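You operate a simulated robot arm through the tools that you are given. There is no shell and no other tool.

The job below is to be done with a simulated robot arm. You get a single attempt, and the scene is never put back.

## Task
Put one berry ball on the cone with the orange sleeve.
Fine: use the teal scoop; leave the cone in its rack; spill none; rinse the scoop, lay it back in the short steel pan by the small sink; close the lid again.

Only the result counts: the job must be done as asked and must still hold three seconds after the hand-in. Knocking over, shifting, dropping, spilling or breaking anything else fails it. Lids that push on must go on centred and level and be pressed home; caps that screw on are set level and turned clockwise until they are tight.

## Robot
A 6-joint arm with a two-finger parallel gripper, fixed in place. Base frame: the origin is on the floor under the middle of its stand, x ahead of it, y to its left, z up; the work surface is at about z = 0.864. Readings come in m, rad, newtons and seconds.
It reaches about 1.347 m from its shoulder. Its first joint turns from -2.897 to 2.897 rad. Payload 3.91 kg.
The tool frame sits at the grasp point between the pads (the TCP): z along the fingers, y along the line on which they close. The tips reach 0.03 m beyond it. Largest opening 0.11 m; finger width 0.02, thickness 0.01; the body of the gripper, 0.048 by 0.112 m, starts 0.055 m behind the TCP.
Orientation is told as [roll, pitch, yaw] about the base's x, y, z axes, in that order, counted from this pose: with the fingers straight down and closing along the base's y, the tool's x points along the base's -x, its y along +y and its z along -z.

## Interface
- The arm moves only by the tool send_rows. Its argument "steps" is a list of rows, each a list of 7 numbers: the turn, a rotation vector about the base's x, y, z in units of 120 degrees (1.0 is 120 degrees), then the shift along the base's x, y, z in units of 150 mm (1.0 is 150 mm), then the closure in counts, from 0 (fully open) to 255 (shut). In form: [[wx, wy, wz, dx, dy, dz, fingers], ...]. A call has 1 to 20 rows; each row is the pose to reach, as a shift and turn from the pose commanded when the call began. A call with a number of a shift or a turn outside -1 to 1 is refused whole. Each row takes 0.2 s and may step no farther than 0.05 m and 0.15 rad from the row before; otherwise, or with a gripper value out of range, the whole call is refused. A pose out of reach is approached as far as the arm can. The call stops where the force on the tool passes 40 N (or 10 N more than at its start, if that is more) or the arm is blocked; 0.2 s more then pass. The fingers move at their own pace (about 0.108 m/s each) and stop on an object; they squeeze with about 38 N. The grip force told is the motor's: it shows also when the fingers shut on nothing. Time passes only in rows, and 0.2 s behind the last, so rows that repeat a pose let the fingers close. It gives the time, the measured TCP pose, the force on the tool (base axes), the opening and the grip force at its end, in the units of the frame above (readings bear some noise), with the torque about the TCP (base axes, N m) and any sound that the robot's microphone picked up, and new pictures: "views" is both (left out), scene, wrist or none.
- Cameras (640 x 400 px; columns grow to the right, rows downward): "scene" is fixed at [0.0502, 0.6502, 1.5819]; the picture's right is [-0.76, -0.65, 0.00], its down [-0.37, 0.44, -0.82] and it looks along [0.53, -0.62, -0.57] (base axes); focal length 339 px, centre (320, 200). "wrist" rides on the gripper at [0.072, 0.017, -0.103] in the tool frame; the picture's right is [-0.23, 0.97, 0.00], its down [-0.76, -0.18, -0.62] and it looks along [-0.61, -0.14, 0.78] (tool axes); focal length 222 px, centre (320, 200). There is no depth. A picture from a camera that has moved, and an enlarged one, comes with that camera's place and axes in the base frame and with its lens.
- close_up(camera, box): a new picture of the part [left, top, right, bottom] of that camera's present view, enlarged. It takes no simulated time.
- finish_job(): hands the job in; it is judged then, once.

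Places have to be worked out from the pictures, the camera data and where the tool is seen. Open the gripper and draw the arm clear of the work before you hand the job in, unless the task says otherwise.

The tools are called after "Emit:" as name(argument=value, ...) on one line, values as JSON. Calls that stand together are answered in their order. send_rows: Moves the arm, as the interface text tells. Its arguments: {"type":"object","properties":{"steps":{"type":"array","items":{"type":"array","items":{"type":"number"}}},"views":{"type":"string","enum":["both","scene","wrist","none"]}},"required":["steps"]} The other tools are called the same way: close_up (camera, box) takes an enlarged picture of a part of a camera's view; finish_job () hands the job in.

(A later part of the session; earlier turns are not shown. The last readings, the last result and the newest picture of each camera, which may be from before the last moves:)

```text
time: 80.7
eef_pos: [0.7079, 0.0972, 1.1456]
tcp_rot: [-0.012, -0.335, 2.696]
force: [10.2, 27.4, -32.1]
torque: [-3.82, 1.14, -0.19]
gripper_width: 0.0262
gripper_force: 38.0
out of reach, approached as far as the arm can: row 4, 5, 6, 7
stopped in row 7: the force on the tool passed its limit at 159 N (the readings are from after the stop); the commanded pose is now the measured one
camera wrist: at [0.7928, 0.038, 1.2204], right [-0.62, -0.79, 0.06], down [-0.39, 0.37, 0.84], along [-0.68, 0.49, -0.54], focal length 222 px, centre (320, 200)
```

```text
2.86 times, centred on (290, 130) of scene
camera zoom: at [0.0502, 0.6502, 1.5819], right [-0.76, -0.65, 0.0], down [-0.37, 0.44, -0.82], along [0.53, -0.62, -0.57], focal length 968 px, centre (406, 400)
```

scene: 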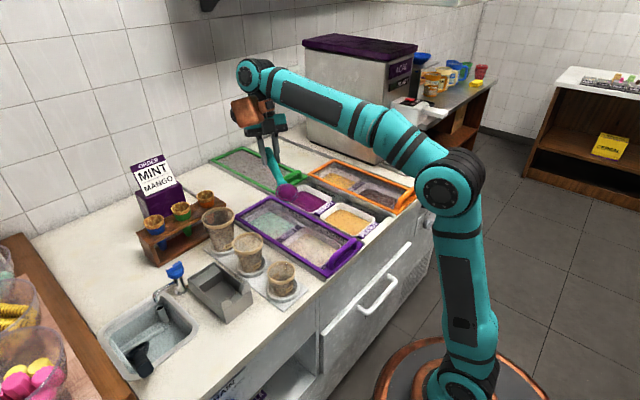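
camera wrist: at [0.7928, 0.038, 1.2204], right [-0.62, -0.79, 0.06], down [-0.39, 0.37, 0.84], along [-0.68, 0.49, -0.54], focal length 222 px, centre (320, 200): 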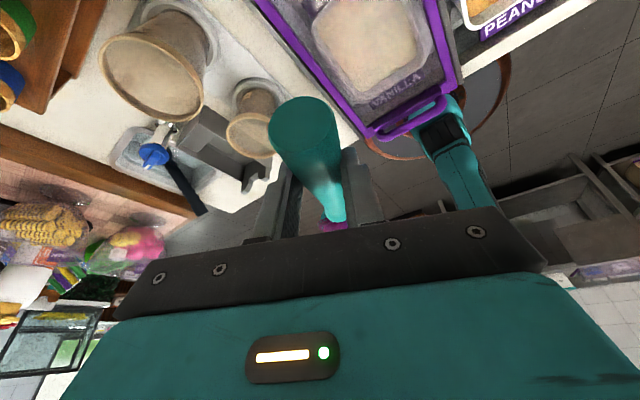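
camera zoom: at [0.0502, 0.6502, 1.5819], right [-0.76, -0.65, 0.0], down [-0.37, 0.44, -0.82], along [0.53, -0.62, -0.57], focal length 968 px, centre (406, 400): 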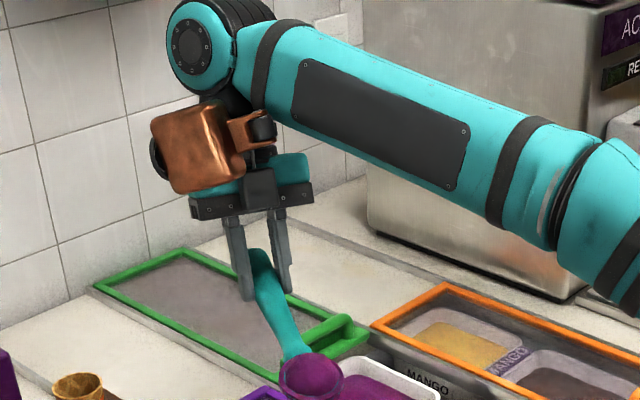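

The arm ran into its own wrist housing at this backward lean (force spike); the scoop and ball are still held. I immediately reverse the yaw and lift back to relieve the contact.

Emit:
send_rows(steps=[[0, 0, -0.04, 0, 0, 0.03, 255], [0, 0, -0.1, 0.01, 0, 0.08, 255], [0, 0, -0.16, 0.03, 0, 0.13, 255], [0, 0, -0.22, 0.05, -0.01, 0.18, 255]], views="scene")

Emit:
close_up(camera="scene", box=[210, 30, 350, 200])

```text
time: 81.7
eef_pos: [0.7121, 0.0963, 1.1731]
tcp_rot: [-0.011, -0.336, 2.235]
force: [0.0, -0.2, -1.5]
torque: [-0.08, -0.04, -0.04]
gripper_width: 0.0262
gripper_force: 37.8
```

scene: 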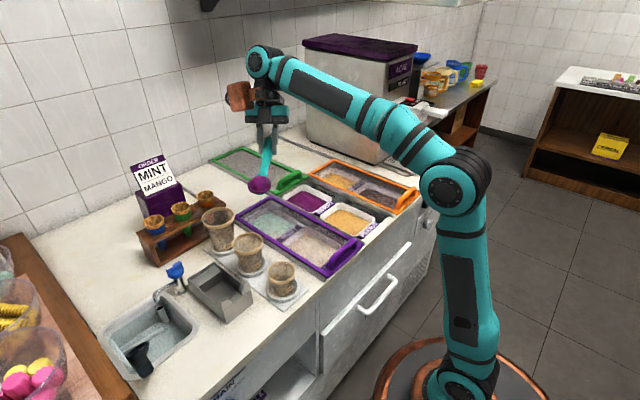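

```text
2.35 times, centred on (280, 115) of scene
camera zoom: at [0.0502, 0.6502, 1.5819], right [-0.76, -0.65, 0.0], down [-0.37, 0.44, -0.82], along [0.53, -0.62, -0.57], focal length 797 px, centre (414, 400)
```

zoom: 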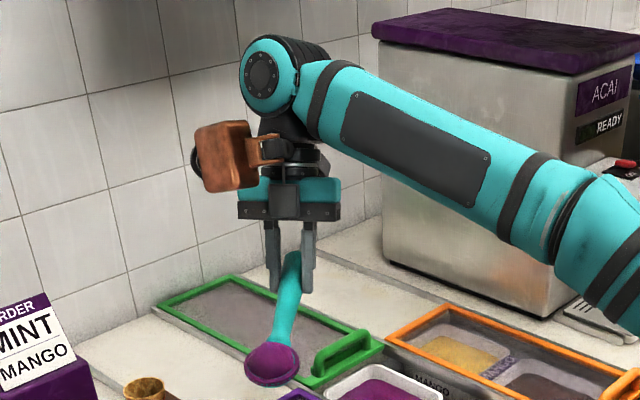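

The contact is relieved, nothing was lost, and the ball is still in the bowl. Rather than risk odd wrist postures, I'll set the scoop (with its ball) into its pan and re-grasp it the way I first held it, which allows the tipping roll I already tested. First I yaw back and move toward the pan at a safe height.

Emit:
send_rows(steps=[[0, 0, -0.05, -0.02, 0.03, 0, 255], [0, 0, -0.115, -0.06, 0.09, 0, 255], [0, 0, -0.18, -0.1, 0.15, 0, 255], [0, 0, -0.245, -0.14, 0.21, 0, 255], [0, 0, -0.31, -0.18, 0.27, 0, 255], [0, 0, -0.375, -0.22, 0.33, 0, 255], [0, 0, -0.44, -0.26, 0.39, 0, 255], [0, 0, -0.505, -0.3, 0.45, 0, 255], [0, 0, -0.57, -0.33, 0.51, 0, 255], [0, 0, -0.635, -0.36, 0.55, 0, 255], [0, 0, -0.7, -0.39, 0.58, 0, 255], [0, 0, -0.75, -0.4, 0.6, 0, 255]], views="none")

Emit:
send_rows(steps=[[0, 0, -0.05, -0.07, 0.1, 0, 255], [0, 0, -0.105, -0.16, 0.24, 0, 255], [0, 0, -0.16, -0.25, 0.38, 0, 255], [0, 0, -0.215, -0.34, 0.52, 0, 255], [0, 0, -0.27, -0.43, 0.66, 0, 255], [0, 0, -0.317, -0.53, 0.8, 0, 255]], views="both")

Emit:
close_up(camera="scene", box=[180, 150, 320, 260])

```text
time: 84.3
eef_pos: [0.6542, 0.1867, 1.1738]
tcp_rot: [-0.011, -0.337, 0.665]
force: [-0.5, 0.2, -1.6]
torque: [-0.06, 0.1, 0.01]
gripper_width: 0.0261
gripper_force: 38.0
```

```text
time: 85.7
eef_pos: [0.5741, 0.3076, 1.1743]
tcp_rot: [-0.009, -0.335, 0.003]
force: [-0.4, -0.2, -1.4]
torque: [-0.02, 0.08, 0.0]
gripper_width: 0.0261
gripper_force: 37.8
camera wrist: at [0.4726, 0.3247, 1.2477], right [0.22, 0.97, 0.06], down [0.51, -0.17, 0.84], along [0.83, -0.15, -0.54], focal length 222 px, centre (320, 200)
```

scene: 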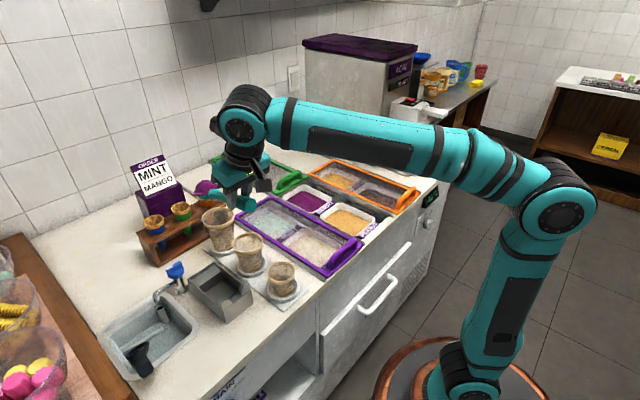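
wrist: 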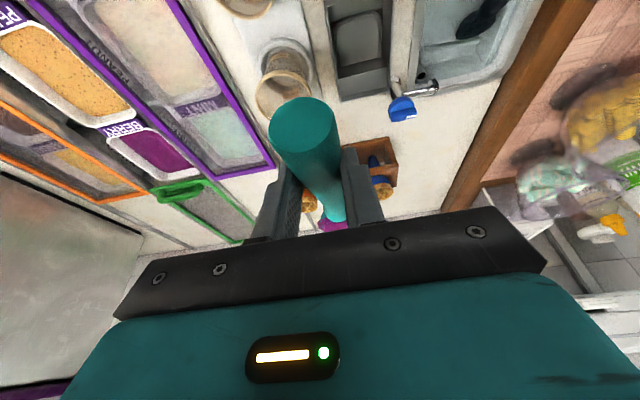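

```text
3.64 times, centred on (250, 205) of scene
camera zoom: at [0.0502, 0.6502, 1.5819], right [-0.76, -0.65, 0.0], down [-0.37, 0.44, -0.82], along [0.53, -0.62, -0.57], focal length 1232 px, centre (574, 182)
```

zoom: 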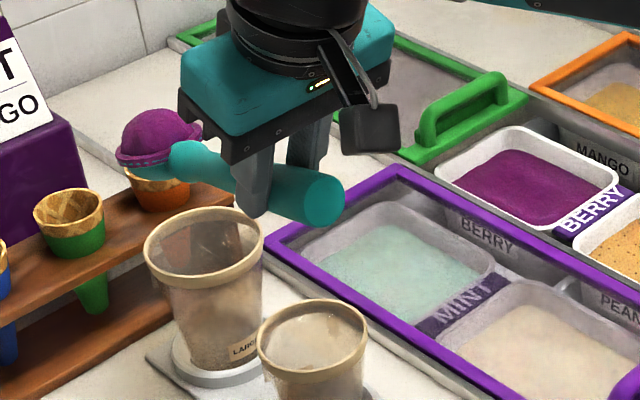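

Now I move over the pan, steepening the tool so the handle slopes about 31°, as it originally lay.

Emit:
send_rows(steps=[[0, 0.027, 0, -0.07, 0.09, -0.12, 255], [0, 0.054, 0, -0.14, 0.18, -0.26, 255], [0, 0.081, 0, -0.22, 0.27, -0.42, 255], [0, 0.108, 0, -0.3, 0.36, -0.57, 255], [0, 0.135, 0, -0.37, 0.433, -0.71, 255]], views="both")

Emit:
close_up(camera="scene", box=[170, 200, 310, 320])

Emit:
close_up(camera="wrist", box=[220, 60, 420, 220])

```text
time: 86.9
eef_pos: [0.5173, 0.372, 1.0662]
tcp_rot: [-0.009, -0.053, 0.006]
force: [-1.0, -0.2, -1.1]
torque: [0.0, 0.07, -0.01]
gripper_width: 0.0265
gripper_force: 37.8
camera wrist: at [0.4413, 0.3901, 1.1673], right [0.22, 0.97, 0.0], down [0.73, -0.17, 0.66], along [0.65, -0.15, -0.75], focal length 222 px, centre (320, 200)
```

scene: 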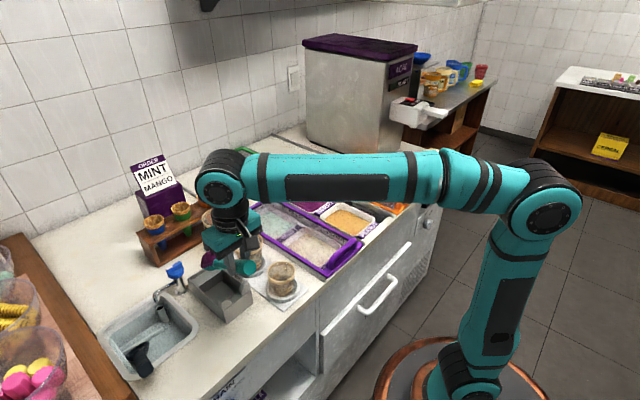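
wrist: 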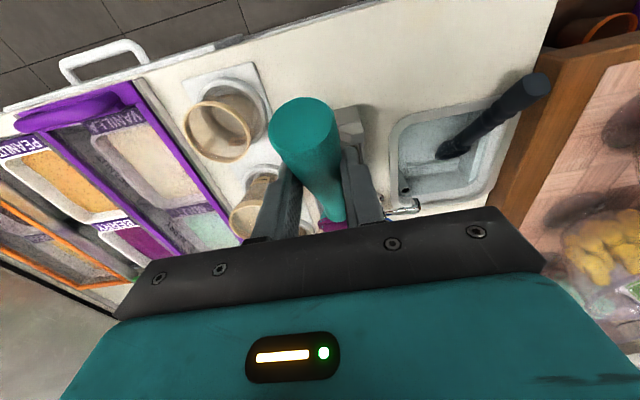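

```text
3.33 times, centred on (240, 260) of scene
camera zoom: at [0.0502, 0.6502, 1.5819], right [-0.76, -0.65, 0.0], down [-0.37, 0.44, -0.82], along [0.53, -0.62, -0.57], focal length 1129 px, centre (587, 0)
```

zoom: 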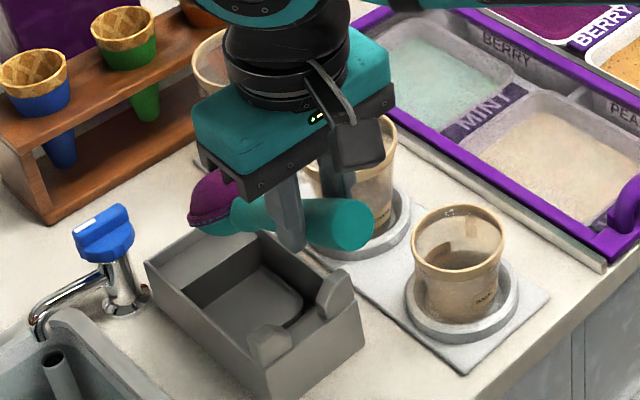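

```text
2.50 times, centred on (320, 140) of wrist
camera zoom: at [0.4413, 0.3901, 1.1673], right [0.22, 0.97, 0.0], down [0.73, -0.17, 0.66], along [0.65, -0.15, -0.75], focal length 555 px, centre (320, 350)
```

zoom: 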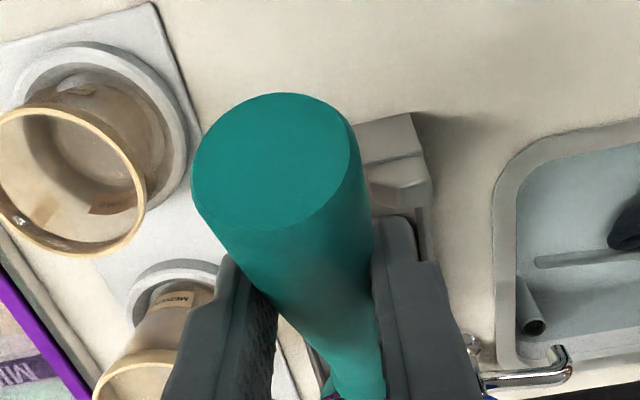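

The alignment matches: butt, grip and bowl project where expected, and the handle lines up with the pan's notch. I lower the scoop most of the way into the pan.

Emit:
send_rows(steps=[[0, 0, 0, 0.01, 0, -0.12, 255], [0, 0, 0, 0.023, 0.003, -0.25, 255], [0, 0, 0, 0.023, 0.003, -0.37, 255], [0, 0, 0, 0.023, 0.003, -0.47, 255], [0, 0, 0, 0.023, 0.003, -0.53, 255]], views="scene")

Emit:
close_up(camera="scene", box=[180, 240, 280, 320])

Emit:
close_up(camera="wrist", box=[220, 60, 420, 220])

```text
time: 88.1
eef_pos: [0.5209, 0.3723, 0.9871]
tcp_rot: [-0.011, -0.052, 0.004]
force: [0.1, -0.2, -1.7]
torque: [0.02, 0.07, 0.0]
gripper_width: 0.0263
gripper_force: 37.5
```

scene: 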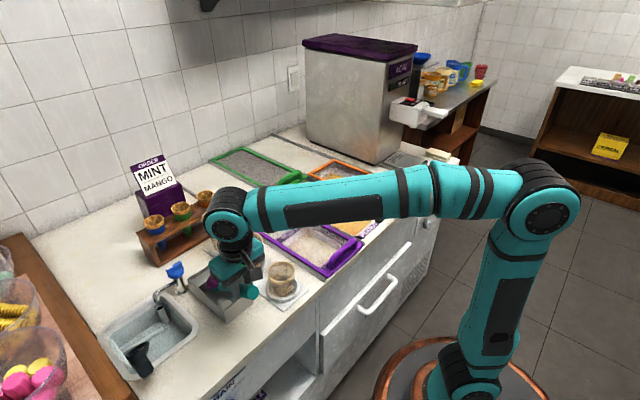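

```text
5.00 times, centred on (230, 280) of scene
camera zoom: at [0.0502, 0.6502, 1.5819], right [-0.76, -0.65, 0.0], down [-0.37, 0.44, -0.82], along [0.53, -0.62, -0.57], focal length 1694 px, centre (770, -200)
```

zoom: 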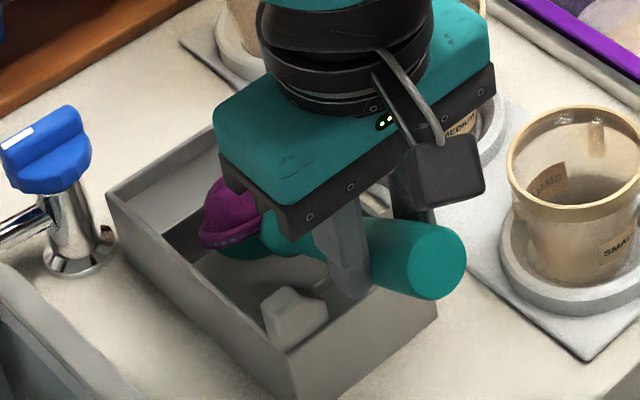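

```text
2.50 times, centred on (320, 140) of wrist
camera zoom: at [0.4438, 0.3903, 1.0878], right [0.22, 0.97, 0.0], down [0.73, -0.17, 0.66], along [0.65, -0.15, -0.75], focal length 555 px, centre (320, 350)
```

zoom: 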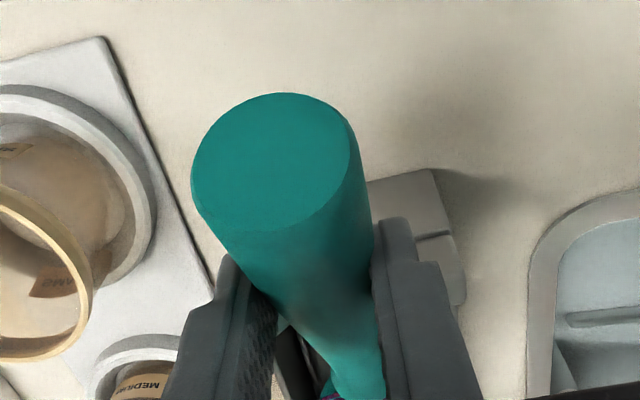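

The handle is heading between the notch blocks with the fingers just outside the pan wall. I lower the remaining ~2 cm in small steps.

Emit:
send_rows(steps=[[0, 0, 0, 0, 0, -0.027, 255], [0, 0, 0, 0, 0, -0.053, 255], [0, 0, 0, 0, 0, -0.08, 255]], views="none")

Emit:
close_up(camera="scene", box=[180, 240, 280, 320])

```text
time: 88.9
eef_pos: [0.5222, 0.3711, 0.9758]
tcp_rot: [-0.01, -0.053, 0.004]
force: [-0.4, 0.7, -1.5]
torque: [0.03, 0.08, -0.02]
gripper_width: 0.0261
gripper_force: 38.2
```

```text
5.00 times, centred on (230, 280) of scene
camera zoom: at [0.0502, 0.6502, 1.5819], right [-0.76, -0.65, 0.0], down [-0.37, 0.44, -0.82], along [0.53, -0.62, -0.57], focal length 1694 px, centre (770, -200)
```

zoom: 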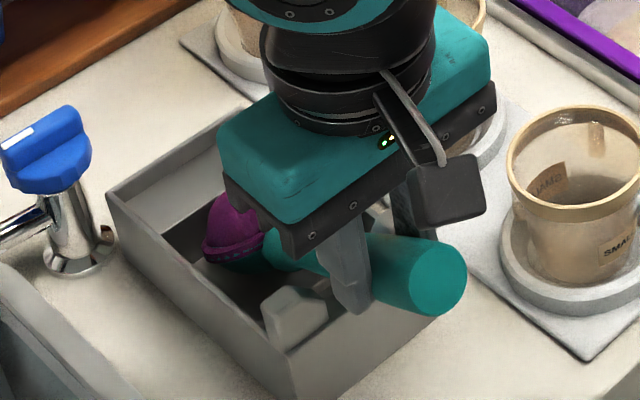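

Still hanging freely. I continue down in small steps.

Emit:
send_rows(steps=[[0, 0, 0, 0, 0, -0.02, 255], [0, 0, 0, 0, 0, -0.04, 255], [0, 0, 0, 0, 0, -0.06, 255]], views="none")

Emit:
close_up(camera="scene", box=[180, 240, 280, 320])

```text
time: 89.7
eef_pos: [0.5212, 0.3737, 0.9667]
tcp_rot: [-0.009, -0.053, 0.003]
force: [3.2, 0.4, 11.7]
torque: [0.12, -0.78, 0.02]
gripper_width: 0.0264
gripper_force: 37.8
```

```text
5.00 times, centred on (230, 280) of scene
camera zoom: at [0.0502, 0.6502, 1.5819], right [-0.76, -0.65, 0.0], down [-0.37, 0.44, -0.82], along [0.53, -0.62, -0.57], focal length 1694 px, centre (770, -200)
```

zoom: 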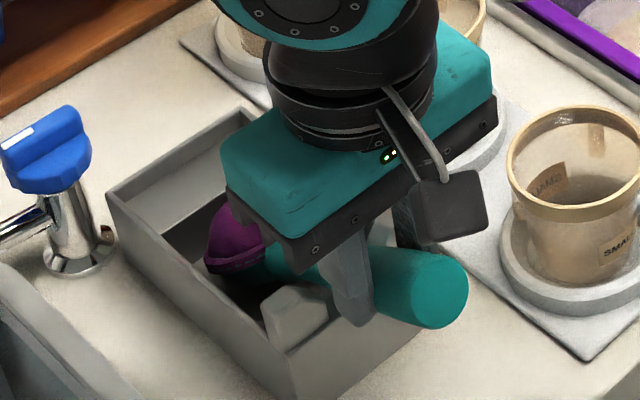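

The scoop is now supported (about 12 N). I relieve the preload slightly and open the fingers gently.

Emit:
send_rows(steps=[[0, 0, 0, 0, 0, 0.01, 255], [0, 0, 0, 0, 0, 0.01, 180], [0, 0, 0, 0, 0, 0.01, 150], [0, 0, 0, 0, 0, 0.01, 130]], views="wrist")

Emit:
close_up(camera="scene", box=[180, 240, 280, 320])

Emit:
close_up(camera="wrist", box=[220, 60, 420, 220])

```text
time: 90.7
eef_pos: [0.5226, 0.3723, 0.9669]
tcp_rot: [-0.01, -0.053, 0.003]
force: [-0.3, -0.3, 0.0]
torque: [0.02, -0.03, 0.0]
gripper_width: 0.054
gripper_force: 0.0
camera wrist: at [0.4453, 0.3903, 1.0676], right [0.22, 0.97, 0.0], down [0.73, -0.17, 0.66], along [0.65, -0.15, -0.75], focal length 222 px, centre (320, 200)
```

wrist: 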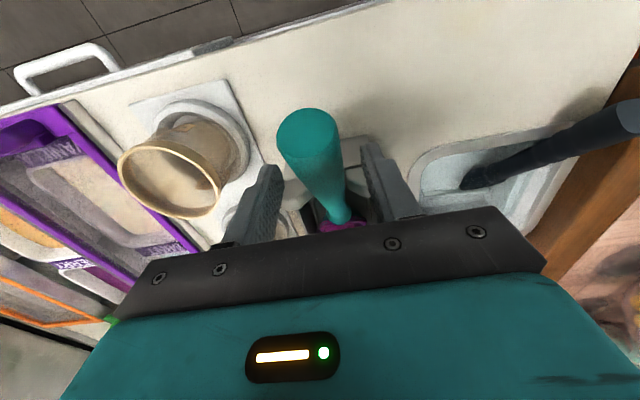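

```text
5.00 times, centred on (230, 280) of scene
camera zoom: at [0.0502, 0.6502, 1.5819], right [-0.76, -0.65, 0.0], down [-0.37, 0.44, -0.82], along [0.53, -0.62, -0.57], focal length 1694 px, centre (770, -200)
```

zoom: 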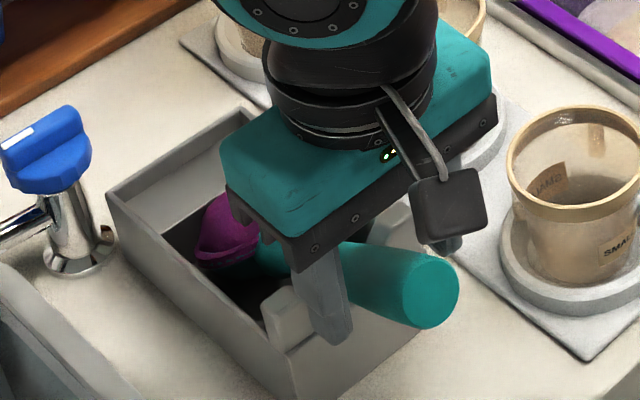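

```text
2.50 times, centred on (320, 140) of wrist
camera zoom: at [0.4453, 0.3903, 1.0676], right [0.22, 0.97, 0.0], down [0.73, -0.17, 0.66], along [0.65, -0.15, -0.75], focal length 555 px, centre (320, 350)
```

zoom: 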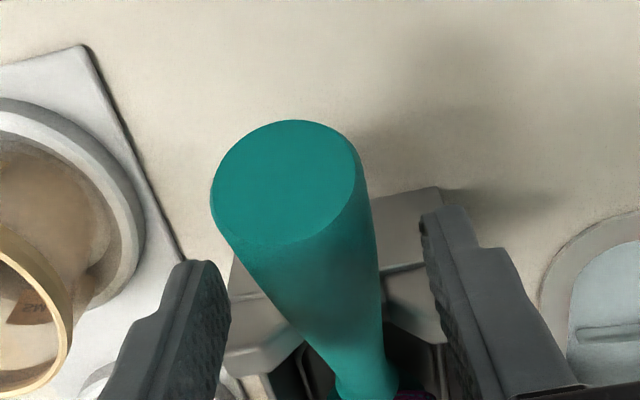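

The scoop rests in the notch with the ball on top. I withdraw straight up, then re-pitch to the proven −37° approach.

Emit:
send_rows(steps=[[0, 0, 0, 0, 0, 0.1, 120], [0, 0, 0, 0, 0, 0.25, 110], [0, 0, 0, 0, 0, 0.45, 93], [0, -0.04, 0, -0.08, 0, 0.58, 93], [0, -0.1, 0, -0.18, 0, 0.62, 93], [0, -0.16, 0, -0.3, 0, 0.62, 93], [0, -0.22, 0, -0.42, 0, 0.6, 93], [0, -0.283, 0, -0.5, 0, 0.55, 93]], views="both")

Emit:
close_up(camera="scene", box=[180, 240, 280, 320])

Emit:
close_up(camera="wrist", box=[220, 20, 420, 220])

```text
time: 92.5
eef_pos: [0.4472, 0.3706, 1.0501]
tcp_rot: [-0.012, -0.648, 0.004]
force: [0.6, 1.7, 0.1]
torque: [-0.04, 0.02, -0.01]
gripper_width: 0.0701
gripper_force: 0.0
camera wrist: at [0.3275, 0.3888, 1.0898], right [0.18, 0.97, 0.13], down [0.23, -0.17, 0.96], along [0.96, -0.15, -0.26], focal length 222 px, centre (320, 200)
```

scene: 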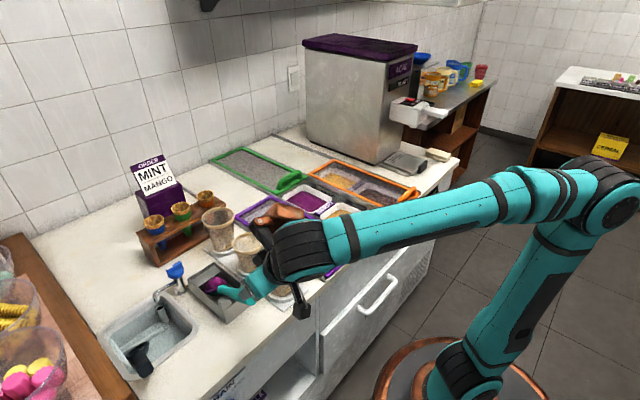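
wrist: 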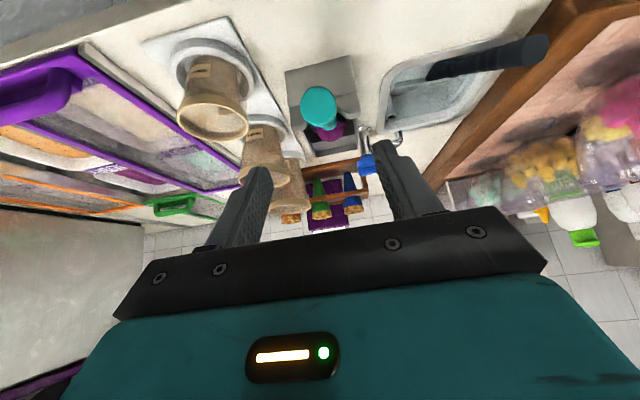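

```text
5.00 times, centred on (230, 280) of scene
camera zoom: at [0.0502, 0.6502, 1.5819], right [-0.76, -0.65, 0.0], down [-0.37, 0.44, -0.82], along [0.53, -0.62, -0.57], focal length 1694 px, centre (770, -200)
```

zoom: 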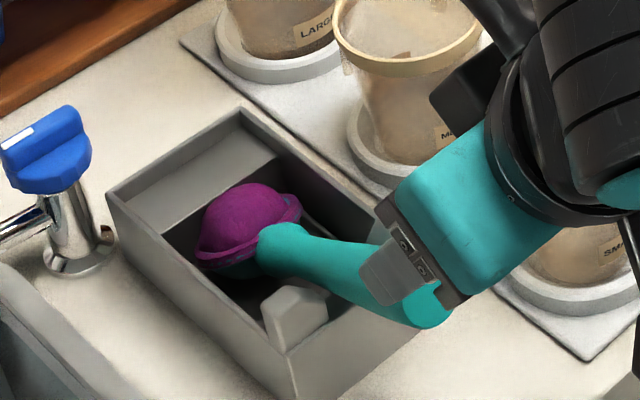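

```text
2.00 times, centred on (320, 120) of wrist
camera zoom: at [0.3275, 0.3888, 1.0898], right [0.18, 0.97, 0.13], down [0.23, -0.17, 0.96], along [0.96, -0.15, -0.26], focal length 444 px, centre (320, 360)
```

zoom: 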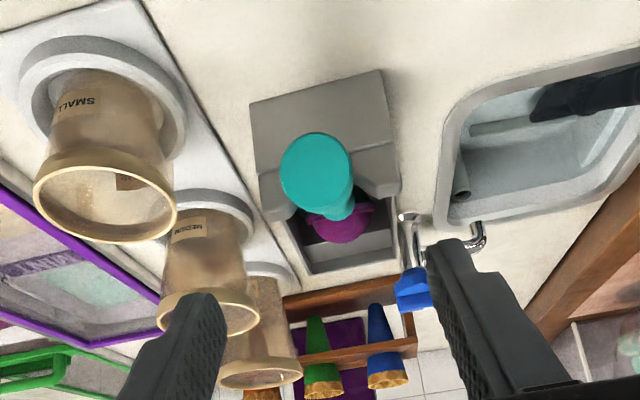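

The scoop sits in the pan with the ball intact; the butt is at about (0.480, 0.375, 0.971). I move in along the finger axis for the re-grasp.

Emit:
send_rows(steps=[[0.003, 0, 0, 0.04, 0.019, -0.142, 93], [0.005, 0, 0, 0.1, 0.019, -0.222, 93], [0.005, 0, 0, 0.161, 0.019, -0.302, 93], [0.005, 0, 0, 0.221, 0.019, -0.381, 93], [0.005, 0, 0, 0.281, 0.019, -0.461, 93], [0.005, 0, 0, 0.342, 0.019, -0.541, 93], [0.005, 0, 0, 0.402, 0.019, -0.621, 93]], views="wrist")

Emit:
close_up(camera="wrist", box=[220, 80, 420, 240])

Emit:
close_up(camera="scene", box=[180, 240, 280, 320])

```text
time: 94.1
eef_pos: [0.5076, 0.3742, 0.9563]
tcp_rot: [-0.001, -0.645, -0.003]
force: [-0.3, -1.7, -0.2]
torque: [-0.04, -0.01, 0.0]
gripper_width: 0.0697
gripper_force: 0.1
camera wrist: at [0.3889, 0.3924, 0.9968], right [0.18, 0.97, 0.14], down [0.23, -0.18, 0.96], along [0.95, -0.14, -0.26], focal length 222 px, centre (320, 200)
```

wrist: 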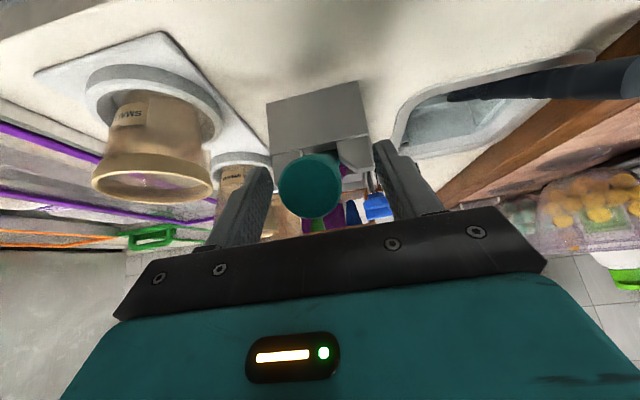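

```text
2.50 times, centred on (320, 160) of wrist
camera zoom: at [0.3889, 0.3924, 0.9968], right [0.18, 0.97, 0.14], down [0.23, -0.18, 0.96], along [0.95, -0.14, -0.26], focal length 555 px, centre (320, 300)
```

zoom: 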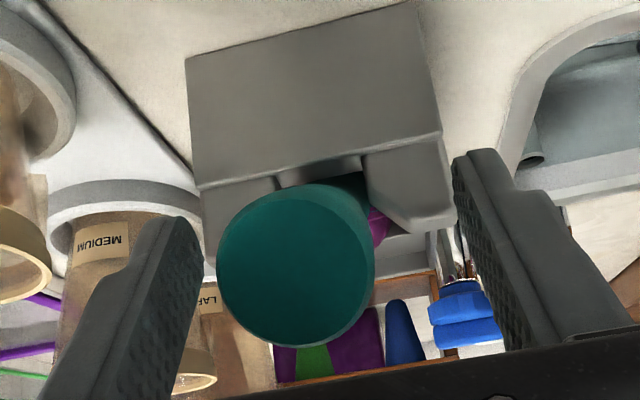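

```text
5.00 times, centred on (230, 280) of scene
camera zoom: at [0.0502, 0.6502, 1.5819], right [-0.76, -0.65, 0.0], down [-0.37, 0.44, -0.82], along [0.53, -0.62, -0.57], focal length 1694 px, centre (770, -200)
```

zoom: 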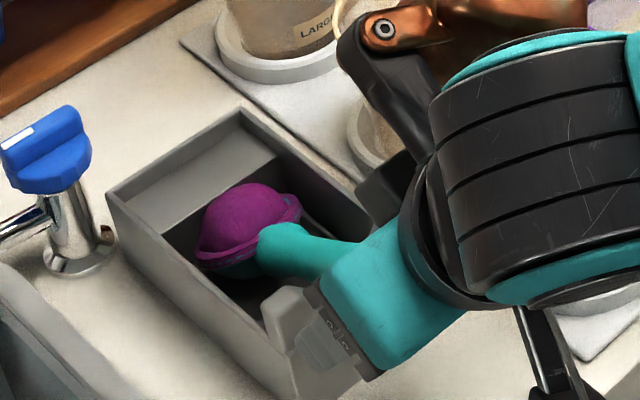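

The handle is between the pads as in the first grasp. I close on it.

Emit:
send_rows(steps=[[0, 0, 0, 0, -0.013, 0, 93], [0, 0, 0, 0, -0.013, 0, 255], [0, 0, 0, 0, -0.013, 0, 255], [0, 0, 0, 0, -0.013, 0, 255], [0, 0, 0, 0, -0.013, 0, 255]], views="none")

Emit:
close_up(camera="wrist", box=[220, 80, 420, 240])

Emit:
close_up(camera="scene", box=[180, 240, 280, 320])

```text
time: 95.3
eef_pos: [0.5073, 0.374, 0.9564]
tcp_rot: [0.001, -0.645, -0.003]
force: [1.1, -0.7, 0.0]
torque: [-0.02, -0.08, -0.05]
gripper_width: 0.0266
gripper_force: 38.1
```

```text
2.50 times, centred on (320, 160) of wrist
camera zoom: at [0.3891, 0.3904, 0.997], right [0.18, 0.97, 0.14], down [0.23, -0.18, 0.96], along [0.95, -0.14, -0.26], focal length 555 px, centre (320, 300)
```

zoom: 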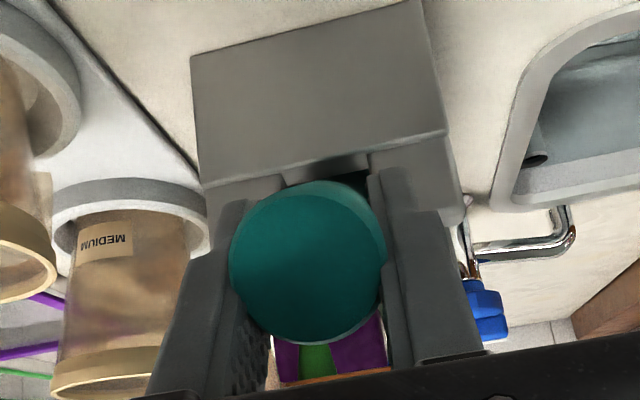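

```text
5.00 times, centred on (230, 280) of scene
camera zoom: at [0.0502, 0.6502, 1.5819], right [-0.76, -0.65, 0.0], down [-0.37, 0.44, -0.82], along [0.53, -0.62, -0.57], focal length 1694 px, centre (770, -200)
```

zoom: 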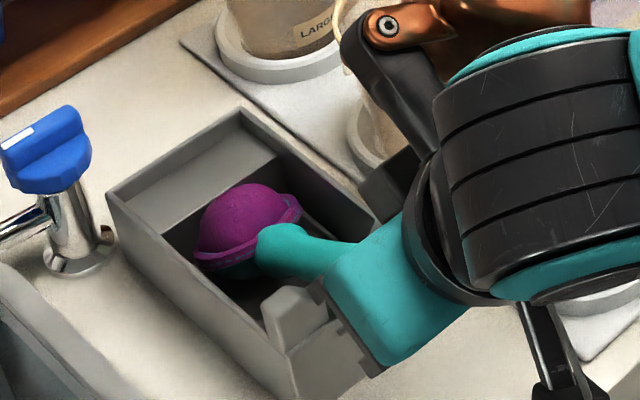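

Gripped firmly (26.6 mm). I lift slowly straight out of the pan.

Emit:
send_rows(steps=[[0, 0, 0, 0, 0, 0.03, 255], [0, 0, 0, 0, 0, 0.07, 255], [0, 0, 0, 0, 0, 0.13, 255], [0, 0, 0, 0, 0, 0.2, 255], [0, 0, 0, 0, 0, 0.3, 255], [0, 0, 0, 0, 0, 0.42, 255], [0, 0, 0, 0, 0, 0.56, 255], [0, 0, 0, 0, 0, 0.7, 255], [0, 0, 0, 0, 0, 0.85, 255], [0, 0, 0, 0, 0, 1.0, 255]], views="both")

Emit:
close_up(camera="scene", box=[180, 190, 300, 280])

```text
time: 97.5
eef_pos: [0.5067, 0.3751, 1.1091]
tcp_rot: [0.001, -0.644, -0.004]
force: [0.5, 0.9, -2.0]
torque: [0.0, 0.09, 0.0]
gripper_width: 0.0265
gripper_force: 38.0
camera wrist: at [0.3884, 0.3916, 1.1481], right [0.18, 0.97, 0.14], down [0.23, -0.18, 0.96], along [0.95, -0.14, -0.26], focal length 222 px, centre (320, 200)
```

scene: 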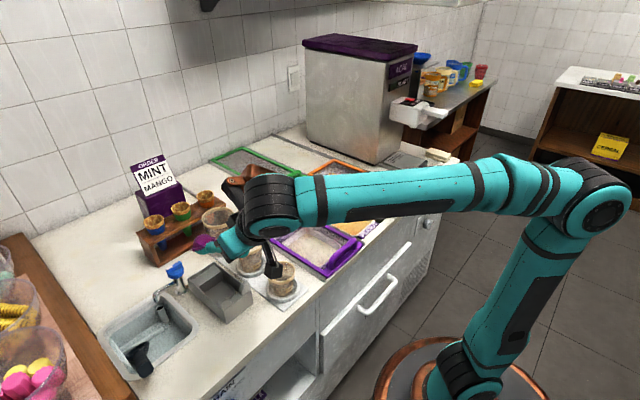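
wrist: 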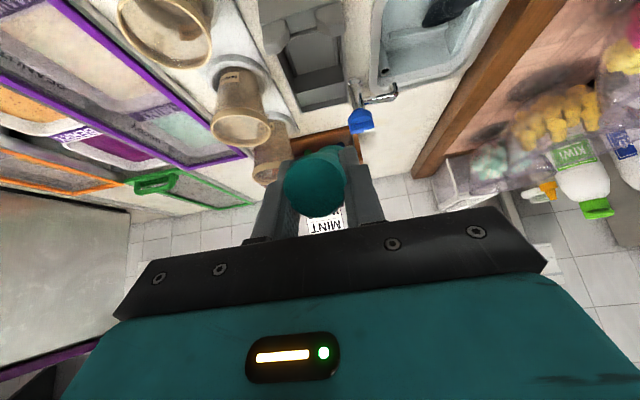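

```text
4.44 times, centred on (240, 235) of scene
camera zoom: at [0.0502, 0.6502, 1.5819], right [-0.76, -0.65, 0.0], down [-0.37, 0.44, -0.82], along [0.53, -0.62, -0.57], focal length 1506 px, centre (676, 44)
```

zoom: 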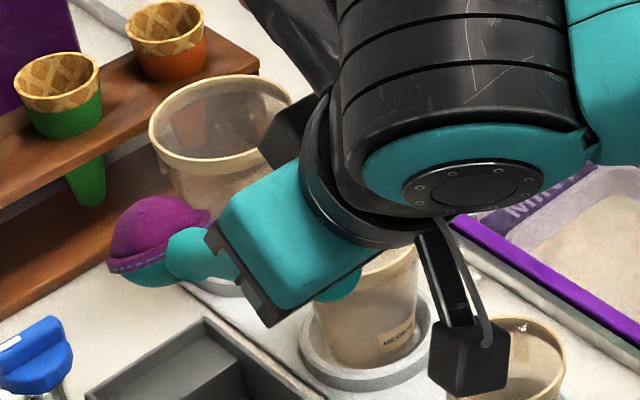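

The ball is safely on the scoop with the original strong grip (bowl centre ≈ TCP + 0.166 m along the handle). I carry it high over the cups to the orange-sleeved cone.

Emit:
send_rows(steps=[[0, 0, 0, 0.06, -0.08, 0.15, 255], [0, 0, 0, 0.16, -0.2, 0.3, 255], [0, 0, 0, 0.28, -0.34, 0.4, 255], [0, 0, 0, 0.4, -0.5, 0.46, 255], [0, 0, 0, 0.53, -0.67, 0.47, 255]], views="none")

Emit:
send_rows(steps=[[0, 0, 0.008, 0.18, -0.12, 0, 255], [0, 0, 0.016, 0.38, -0.25, 0, 255], [0, 0, 0.025, 0.58, -0.38, 0, 255], [0, 0, 0.033, 0.78, -0.51, 0, 255], [0, 0, 0.042, 0.93, -0.62, 0, 255], [0, 0, 0.042, 1.0, -0.655, 0, 255]], views="both")

Emit:
close_up(camera="scene", box=[150, 130, 270, 220])

```text
time: 98.7
eef_pos: [0.5863, 0.2729, 1.179]
tcp_rot: [0.0, -0.645, -0.004]
force: [-0.4, -0.6, -1.3]
torque: [0.01, 0.12, -0.02]
gripper_width: 0.0264
gripper_force: 38.5
```

```text
time: 100.1
eef_pos: [0.7363, 0.1737, 1.1768]
tcp_rot: [0.001, -0.645, 0.084]
force: [-0.3, 0.4, -1.5]
torque: [-0.01, 0.07, 0.03]
gripper_width: 0.0266
gripper_force: 37.9
camera wrist: at [0.6165, 0.1807, 1.2162], right [0.1, 0.99, 0.14], down [0.25, -0.16, 0.96], along [0.96, -0.06, -0.26], focal length 222 px, centre (320, 200)
```

scene: 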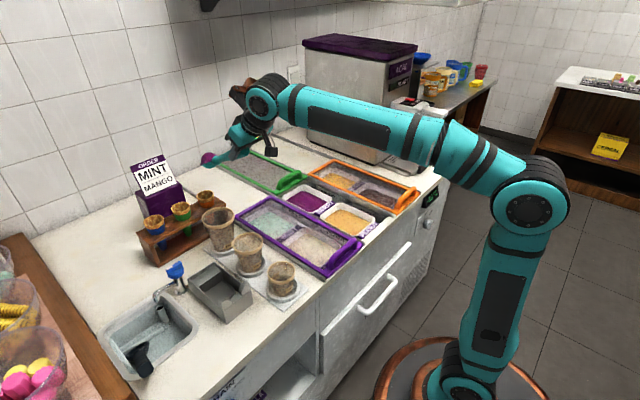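
wrist: 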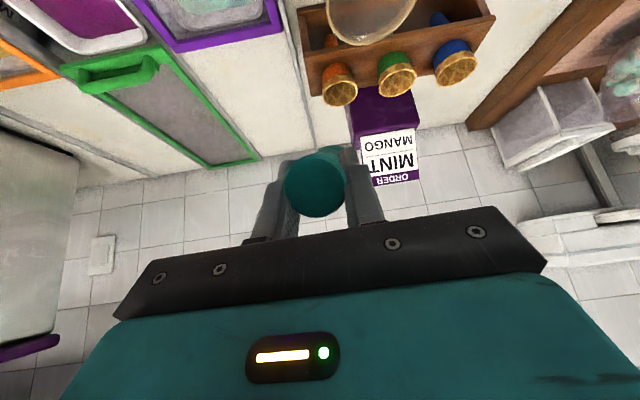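

```text
4.44 times, centred on (210, 175) of scene
camera zoom: at [0.0502, 0.6502, 1.5819], right [-0.76, -0.65, 0.0], down [-0.37, 0.44, -0.82], along [0.53, -0.62, -0.57], focal length 1506 px, centre (809, 311)
```

zoom: 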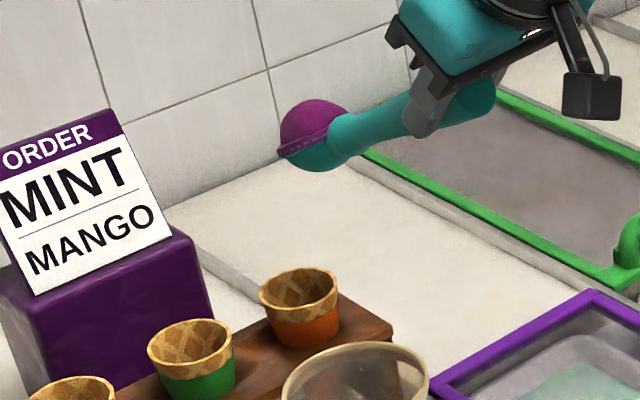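

Bowl position matches the prediction within a few millimetres. I double-check the cone's position from this wrist view before tipping.

Emit:
close_up(camera="wrist", box=[290, 30, 400, 120])

```text
4.44 times, centred on (345, 75) of wrist
camera zoom: at [0.6165, 0.1807, 1.2162], right [0.1, 0.99, 0.14], down [0.25, -0.16, 0.96], along [0.96, -0.06, -0.26], focal length 987 px, centre (209, 756)
```

zoom: 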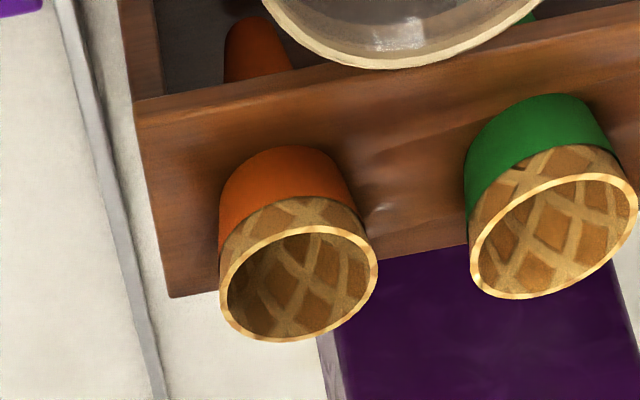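

The two views agree on the cone: rim centre ≈ (0.902, 0.2155, 0.978). I move the bowl to just beside and above it and begin the roll, stopping at about 59° where the ball is known to hold.

Emit:
send_rows(steps=[[0, 0, 0, 0.076, 0.014, -0.11, 255], [0, 0, 0, 0.152, 0.028, -0.219, 255], [-0.0604, -0.0053, 0.035, 0.152, 0.028, -0.219, 255], [-0.1208, -0.0106, 0.07, 0.152, 0.028, -0.219, 255], [-0.1812, -0.0159, 0.105, 0.152, 0.028, -0.219, 255], [-0.2416, -0.0212, 0.14, 0.152, 0.028, -0.219, 255], [-0.302, -0.0265, 0.175, 0.152, 0.028, -0.219, 255], [-0.3624, -0.0318, 0.21, 0.152, 0.028, -0.219, 255], [-0.4228, -0.0371, 0.245, 0.152, 0.028, -0.219, 255]], views="both")

Emit:
close_up(camera="scene", box=[150, 140, 270, 230])

```text
time: 102.1
eef_pos: [0.7595, 0.179, 1.1439]
tcp_rot: [-0.863, -0.218, 1.028]
force: [-0.3, 0.4, -1.9]
torque: [0.02, 0.09, 0.02]
gripper_width: 0.0264
gripper_force: 38.6
camera wrist: at [0.6417, 0.1548, 1.182], right [-0.34, 0.66, -0.67], down [0.02, 0.72, 0.69], along [0.94, 0.22, -0.26], focal length 222 px, centre (320, 200)
```

scene: 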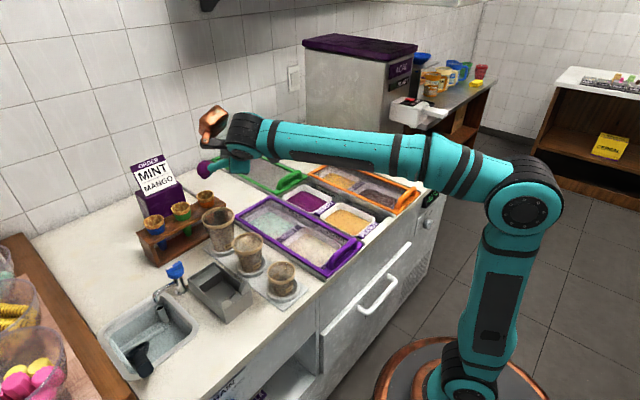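
wrist: 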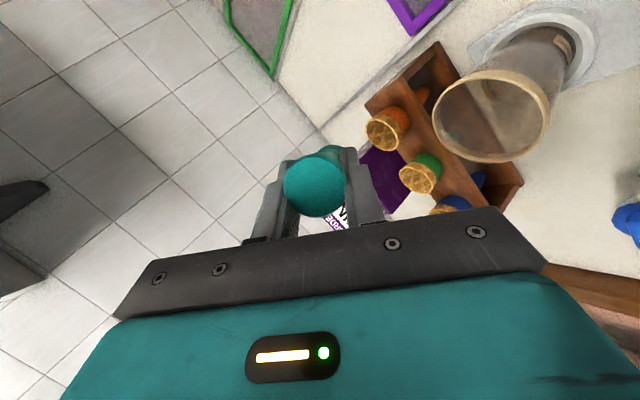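

```text
4.44 times, centred on (210, 185) of scene
camera zoom: at [0.0502, 0.6502, 1.5819], right [-0.76, -0.65, 0.0], down [-0.37, 0.44, -0.82], along [0.53, -0.62, -0.57], focal length 1506 px, centre (809, 267)
```

zoom: 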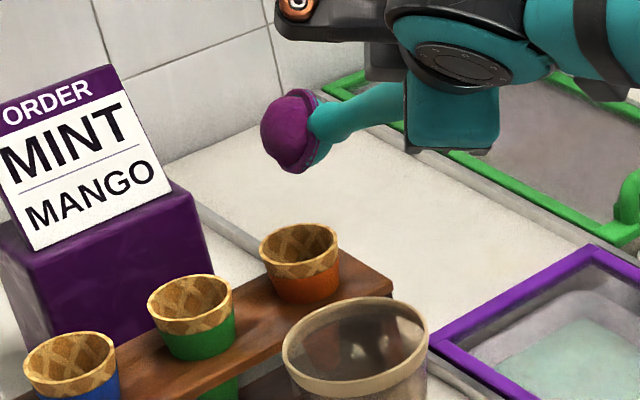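

The ball holds and the bowl is exactly where computed. I continue rolling past horizontal while lowering, tracking so that wherever it lets go it should land over the cone; first to about 115°.

Emit:
send_rows(steps=[[-0.0581, -0.0051, 0.0337, 0, 0, -0.053, 255], [-0.1162, -0.0102, 0.0674, 0, 0, -0.113, 255], [-0.1743, -0.0153, 0.1011, 0, 0, -0.173, 255], [-0.2324, -0.0204, 0.1348, 0, 0, -0.22, 255], [-0.2905, -0.0255, 0.1685, 0, 0.004, -0.233, 255], [-0.3486, -0.0306, 0.2022, 0.002, 0.015, -0.247, 255], [-0.4067, -0.0357, 0.2359, 0.005, 0.031, -0.26, 255]], views="both")

Emit:
close_up(camera="scene", box=[150, 140, 270, 230])

```text
time: 103.7
eef_pos: [0.7619, 0.1842, 1.1055]
tcp_rot: [-1.19, 0.567, 1.491]
force: [1.3, -0.3, -1.6]
torque: [-0.01, 0.08, 0.01]
gripper_width: 0.0265
gripper_force: 37.7
camera wrist: at [0.6566, 0.1429, 1.1649], right [-0.38, -0.26, -0.88], down [-0.44, 0.89, -0.07], along [0.81, 0.36, -0.46], focal length 222 px, centre (320, 200)
```

scene: 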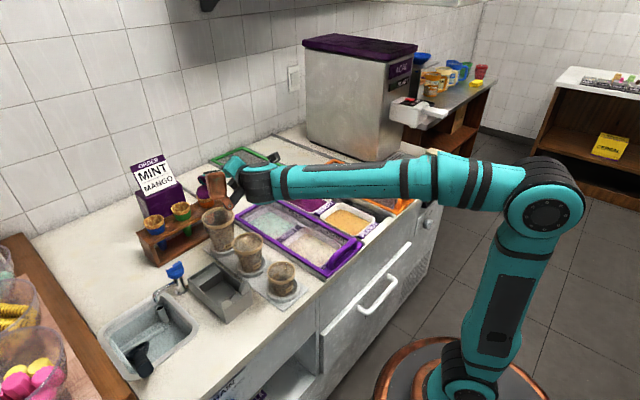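
wrist: 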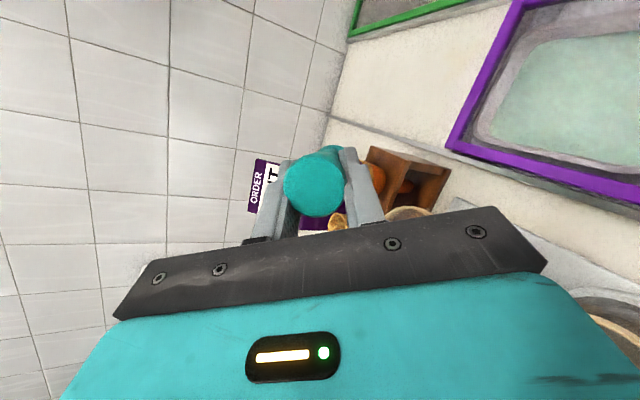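

```text
4.44 times, centred on (210, 185) of scene
camera zoom: at [0.0502, 0.6502, 1.5819], right [-0.76, -0.65, 0.0], down [-0.37, 0.44, -0.82], along [0.53, -0.62, -0.57], focal length 1506 px, centre (809, 267)
```

zoom: 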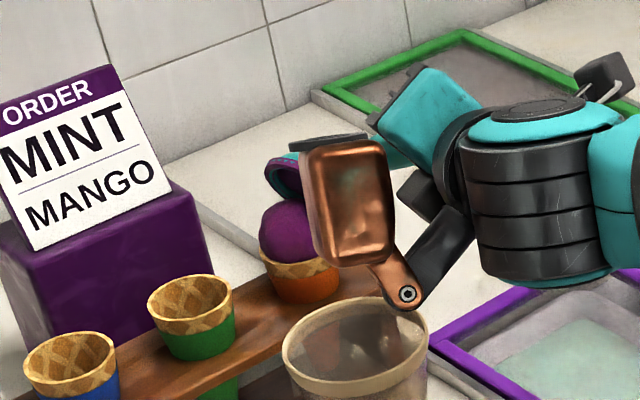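

The ball has dropped right into the orange-sleeved cone. I raise the scoop straight up, away from it, before doing anything else.

Emit:
send_rows(steps=[[0, 0, 0, 0, 0, 0.08, 255], [0, 0, 0, 0, 0, 0.2, 255], [0, 0, 0, 0, 0, 0.35, 255], [0, 0, 0, 0, 0, 0.5, 255], [0, 0, 0, 0, 0, 0.65, 255]], views="both")

Emit:
close_up(camera="scene", box=[150, 140, 270, 230])

Emit:
close_up(camera="scene", box=[185, 175, 235, 215])

```text
time: 104.9
eef_pos: [0.7607, 0.1844, 1.2037]
tcp_rot: [-1.191, 0.564, 1.488]
force: [0.5, -0.1, -1.4]
torque: [-0.06, 0.09, -0.03]
gripper_width: 0.0262
gripper_force: 38.1
camera wrist: at [0.6551, 0.1431, 1.2628], right [-0.38, -0.26, -0.89], down [-0.44, 0.89, -0.07], along [0.81, 0.36, -0.46], focal length 222 px, centre (320, 200)
```

scene: 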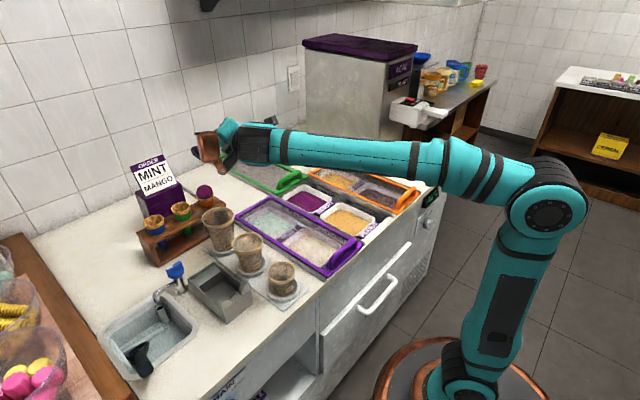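
wrist: 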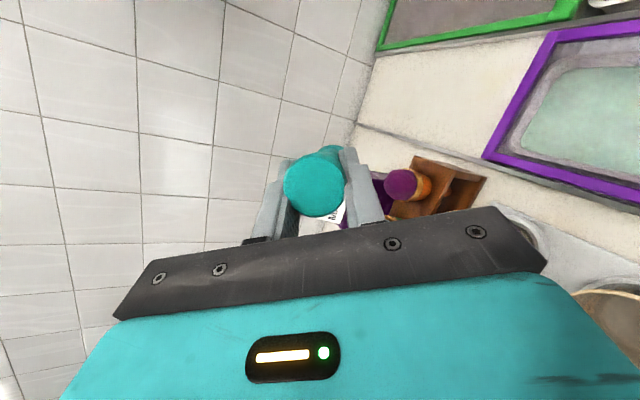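

```text
4.44 times, centred on (210, 185) of scene
camera zoom: at [0.0502, 0.6502, 1.5819], right [-0.76, -0.65, 0.0], down [-0.37, 0.44, -0.82], along [0.53, -0.62, -0.57], focal length 1506 px, centre (809, 267)
```

zoom: 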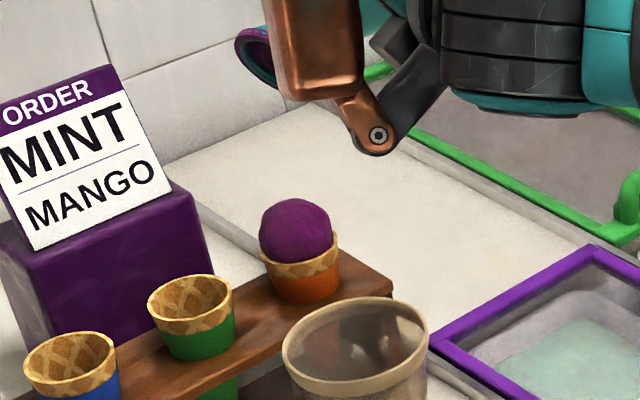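

```text
10.00 times, centred on (210, 195) of scene
camera zoom: at [0.0502, 0.6502, 1.5819], right [-0.76, -0.65, 0.0], down [-0.37, 0.44, -0.82], along [0.53, -0.62, -0.57], focal length 3388 px, centre (1420, 250)
```

zoom: 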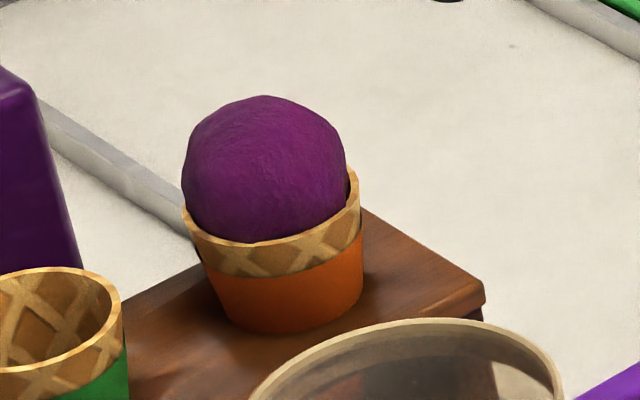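

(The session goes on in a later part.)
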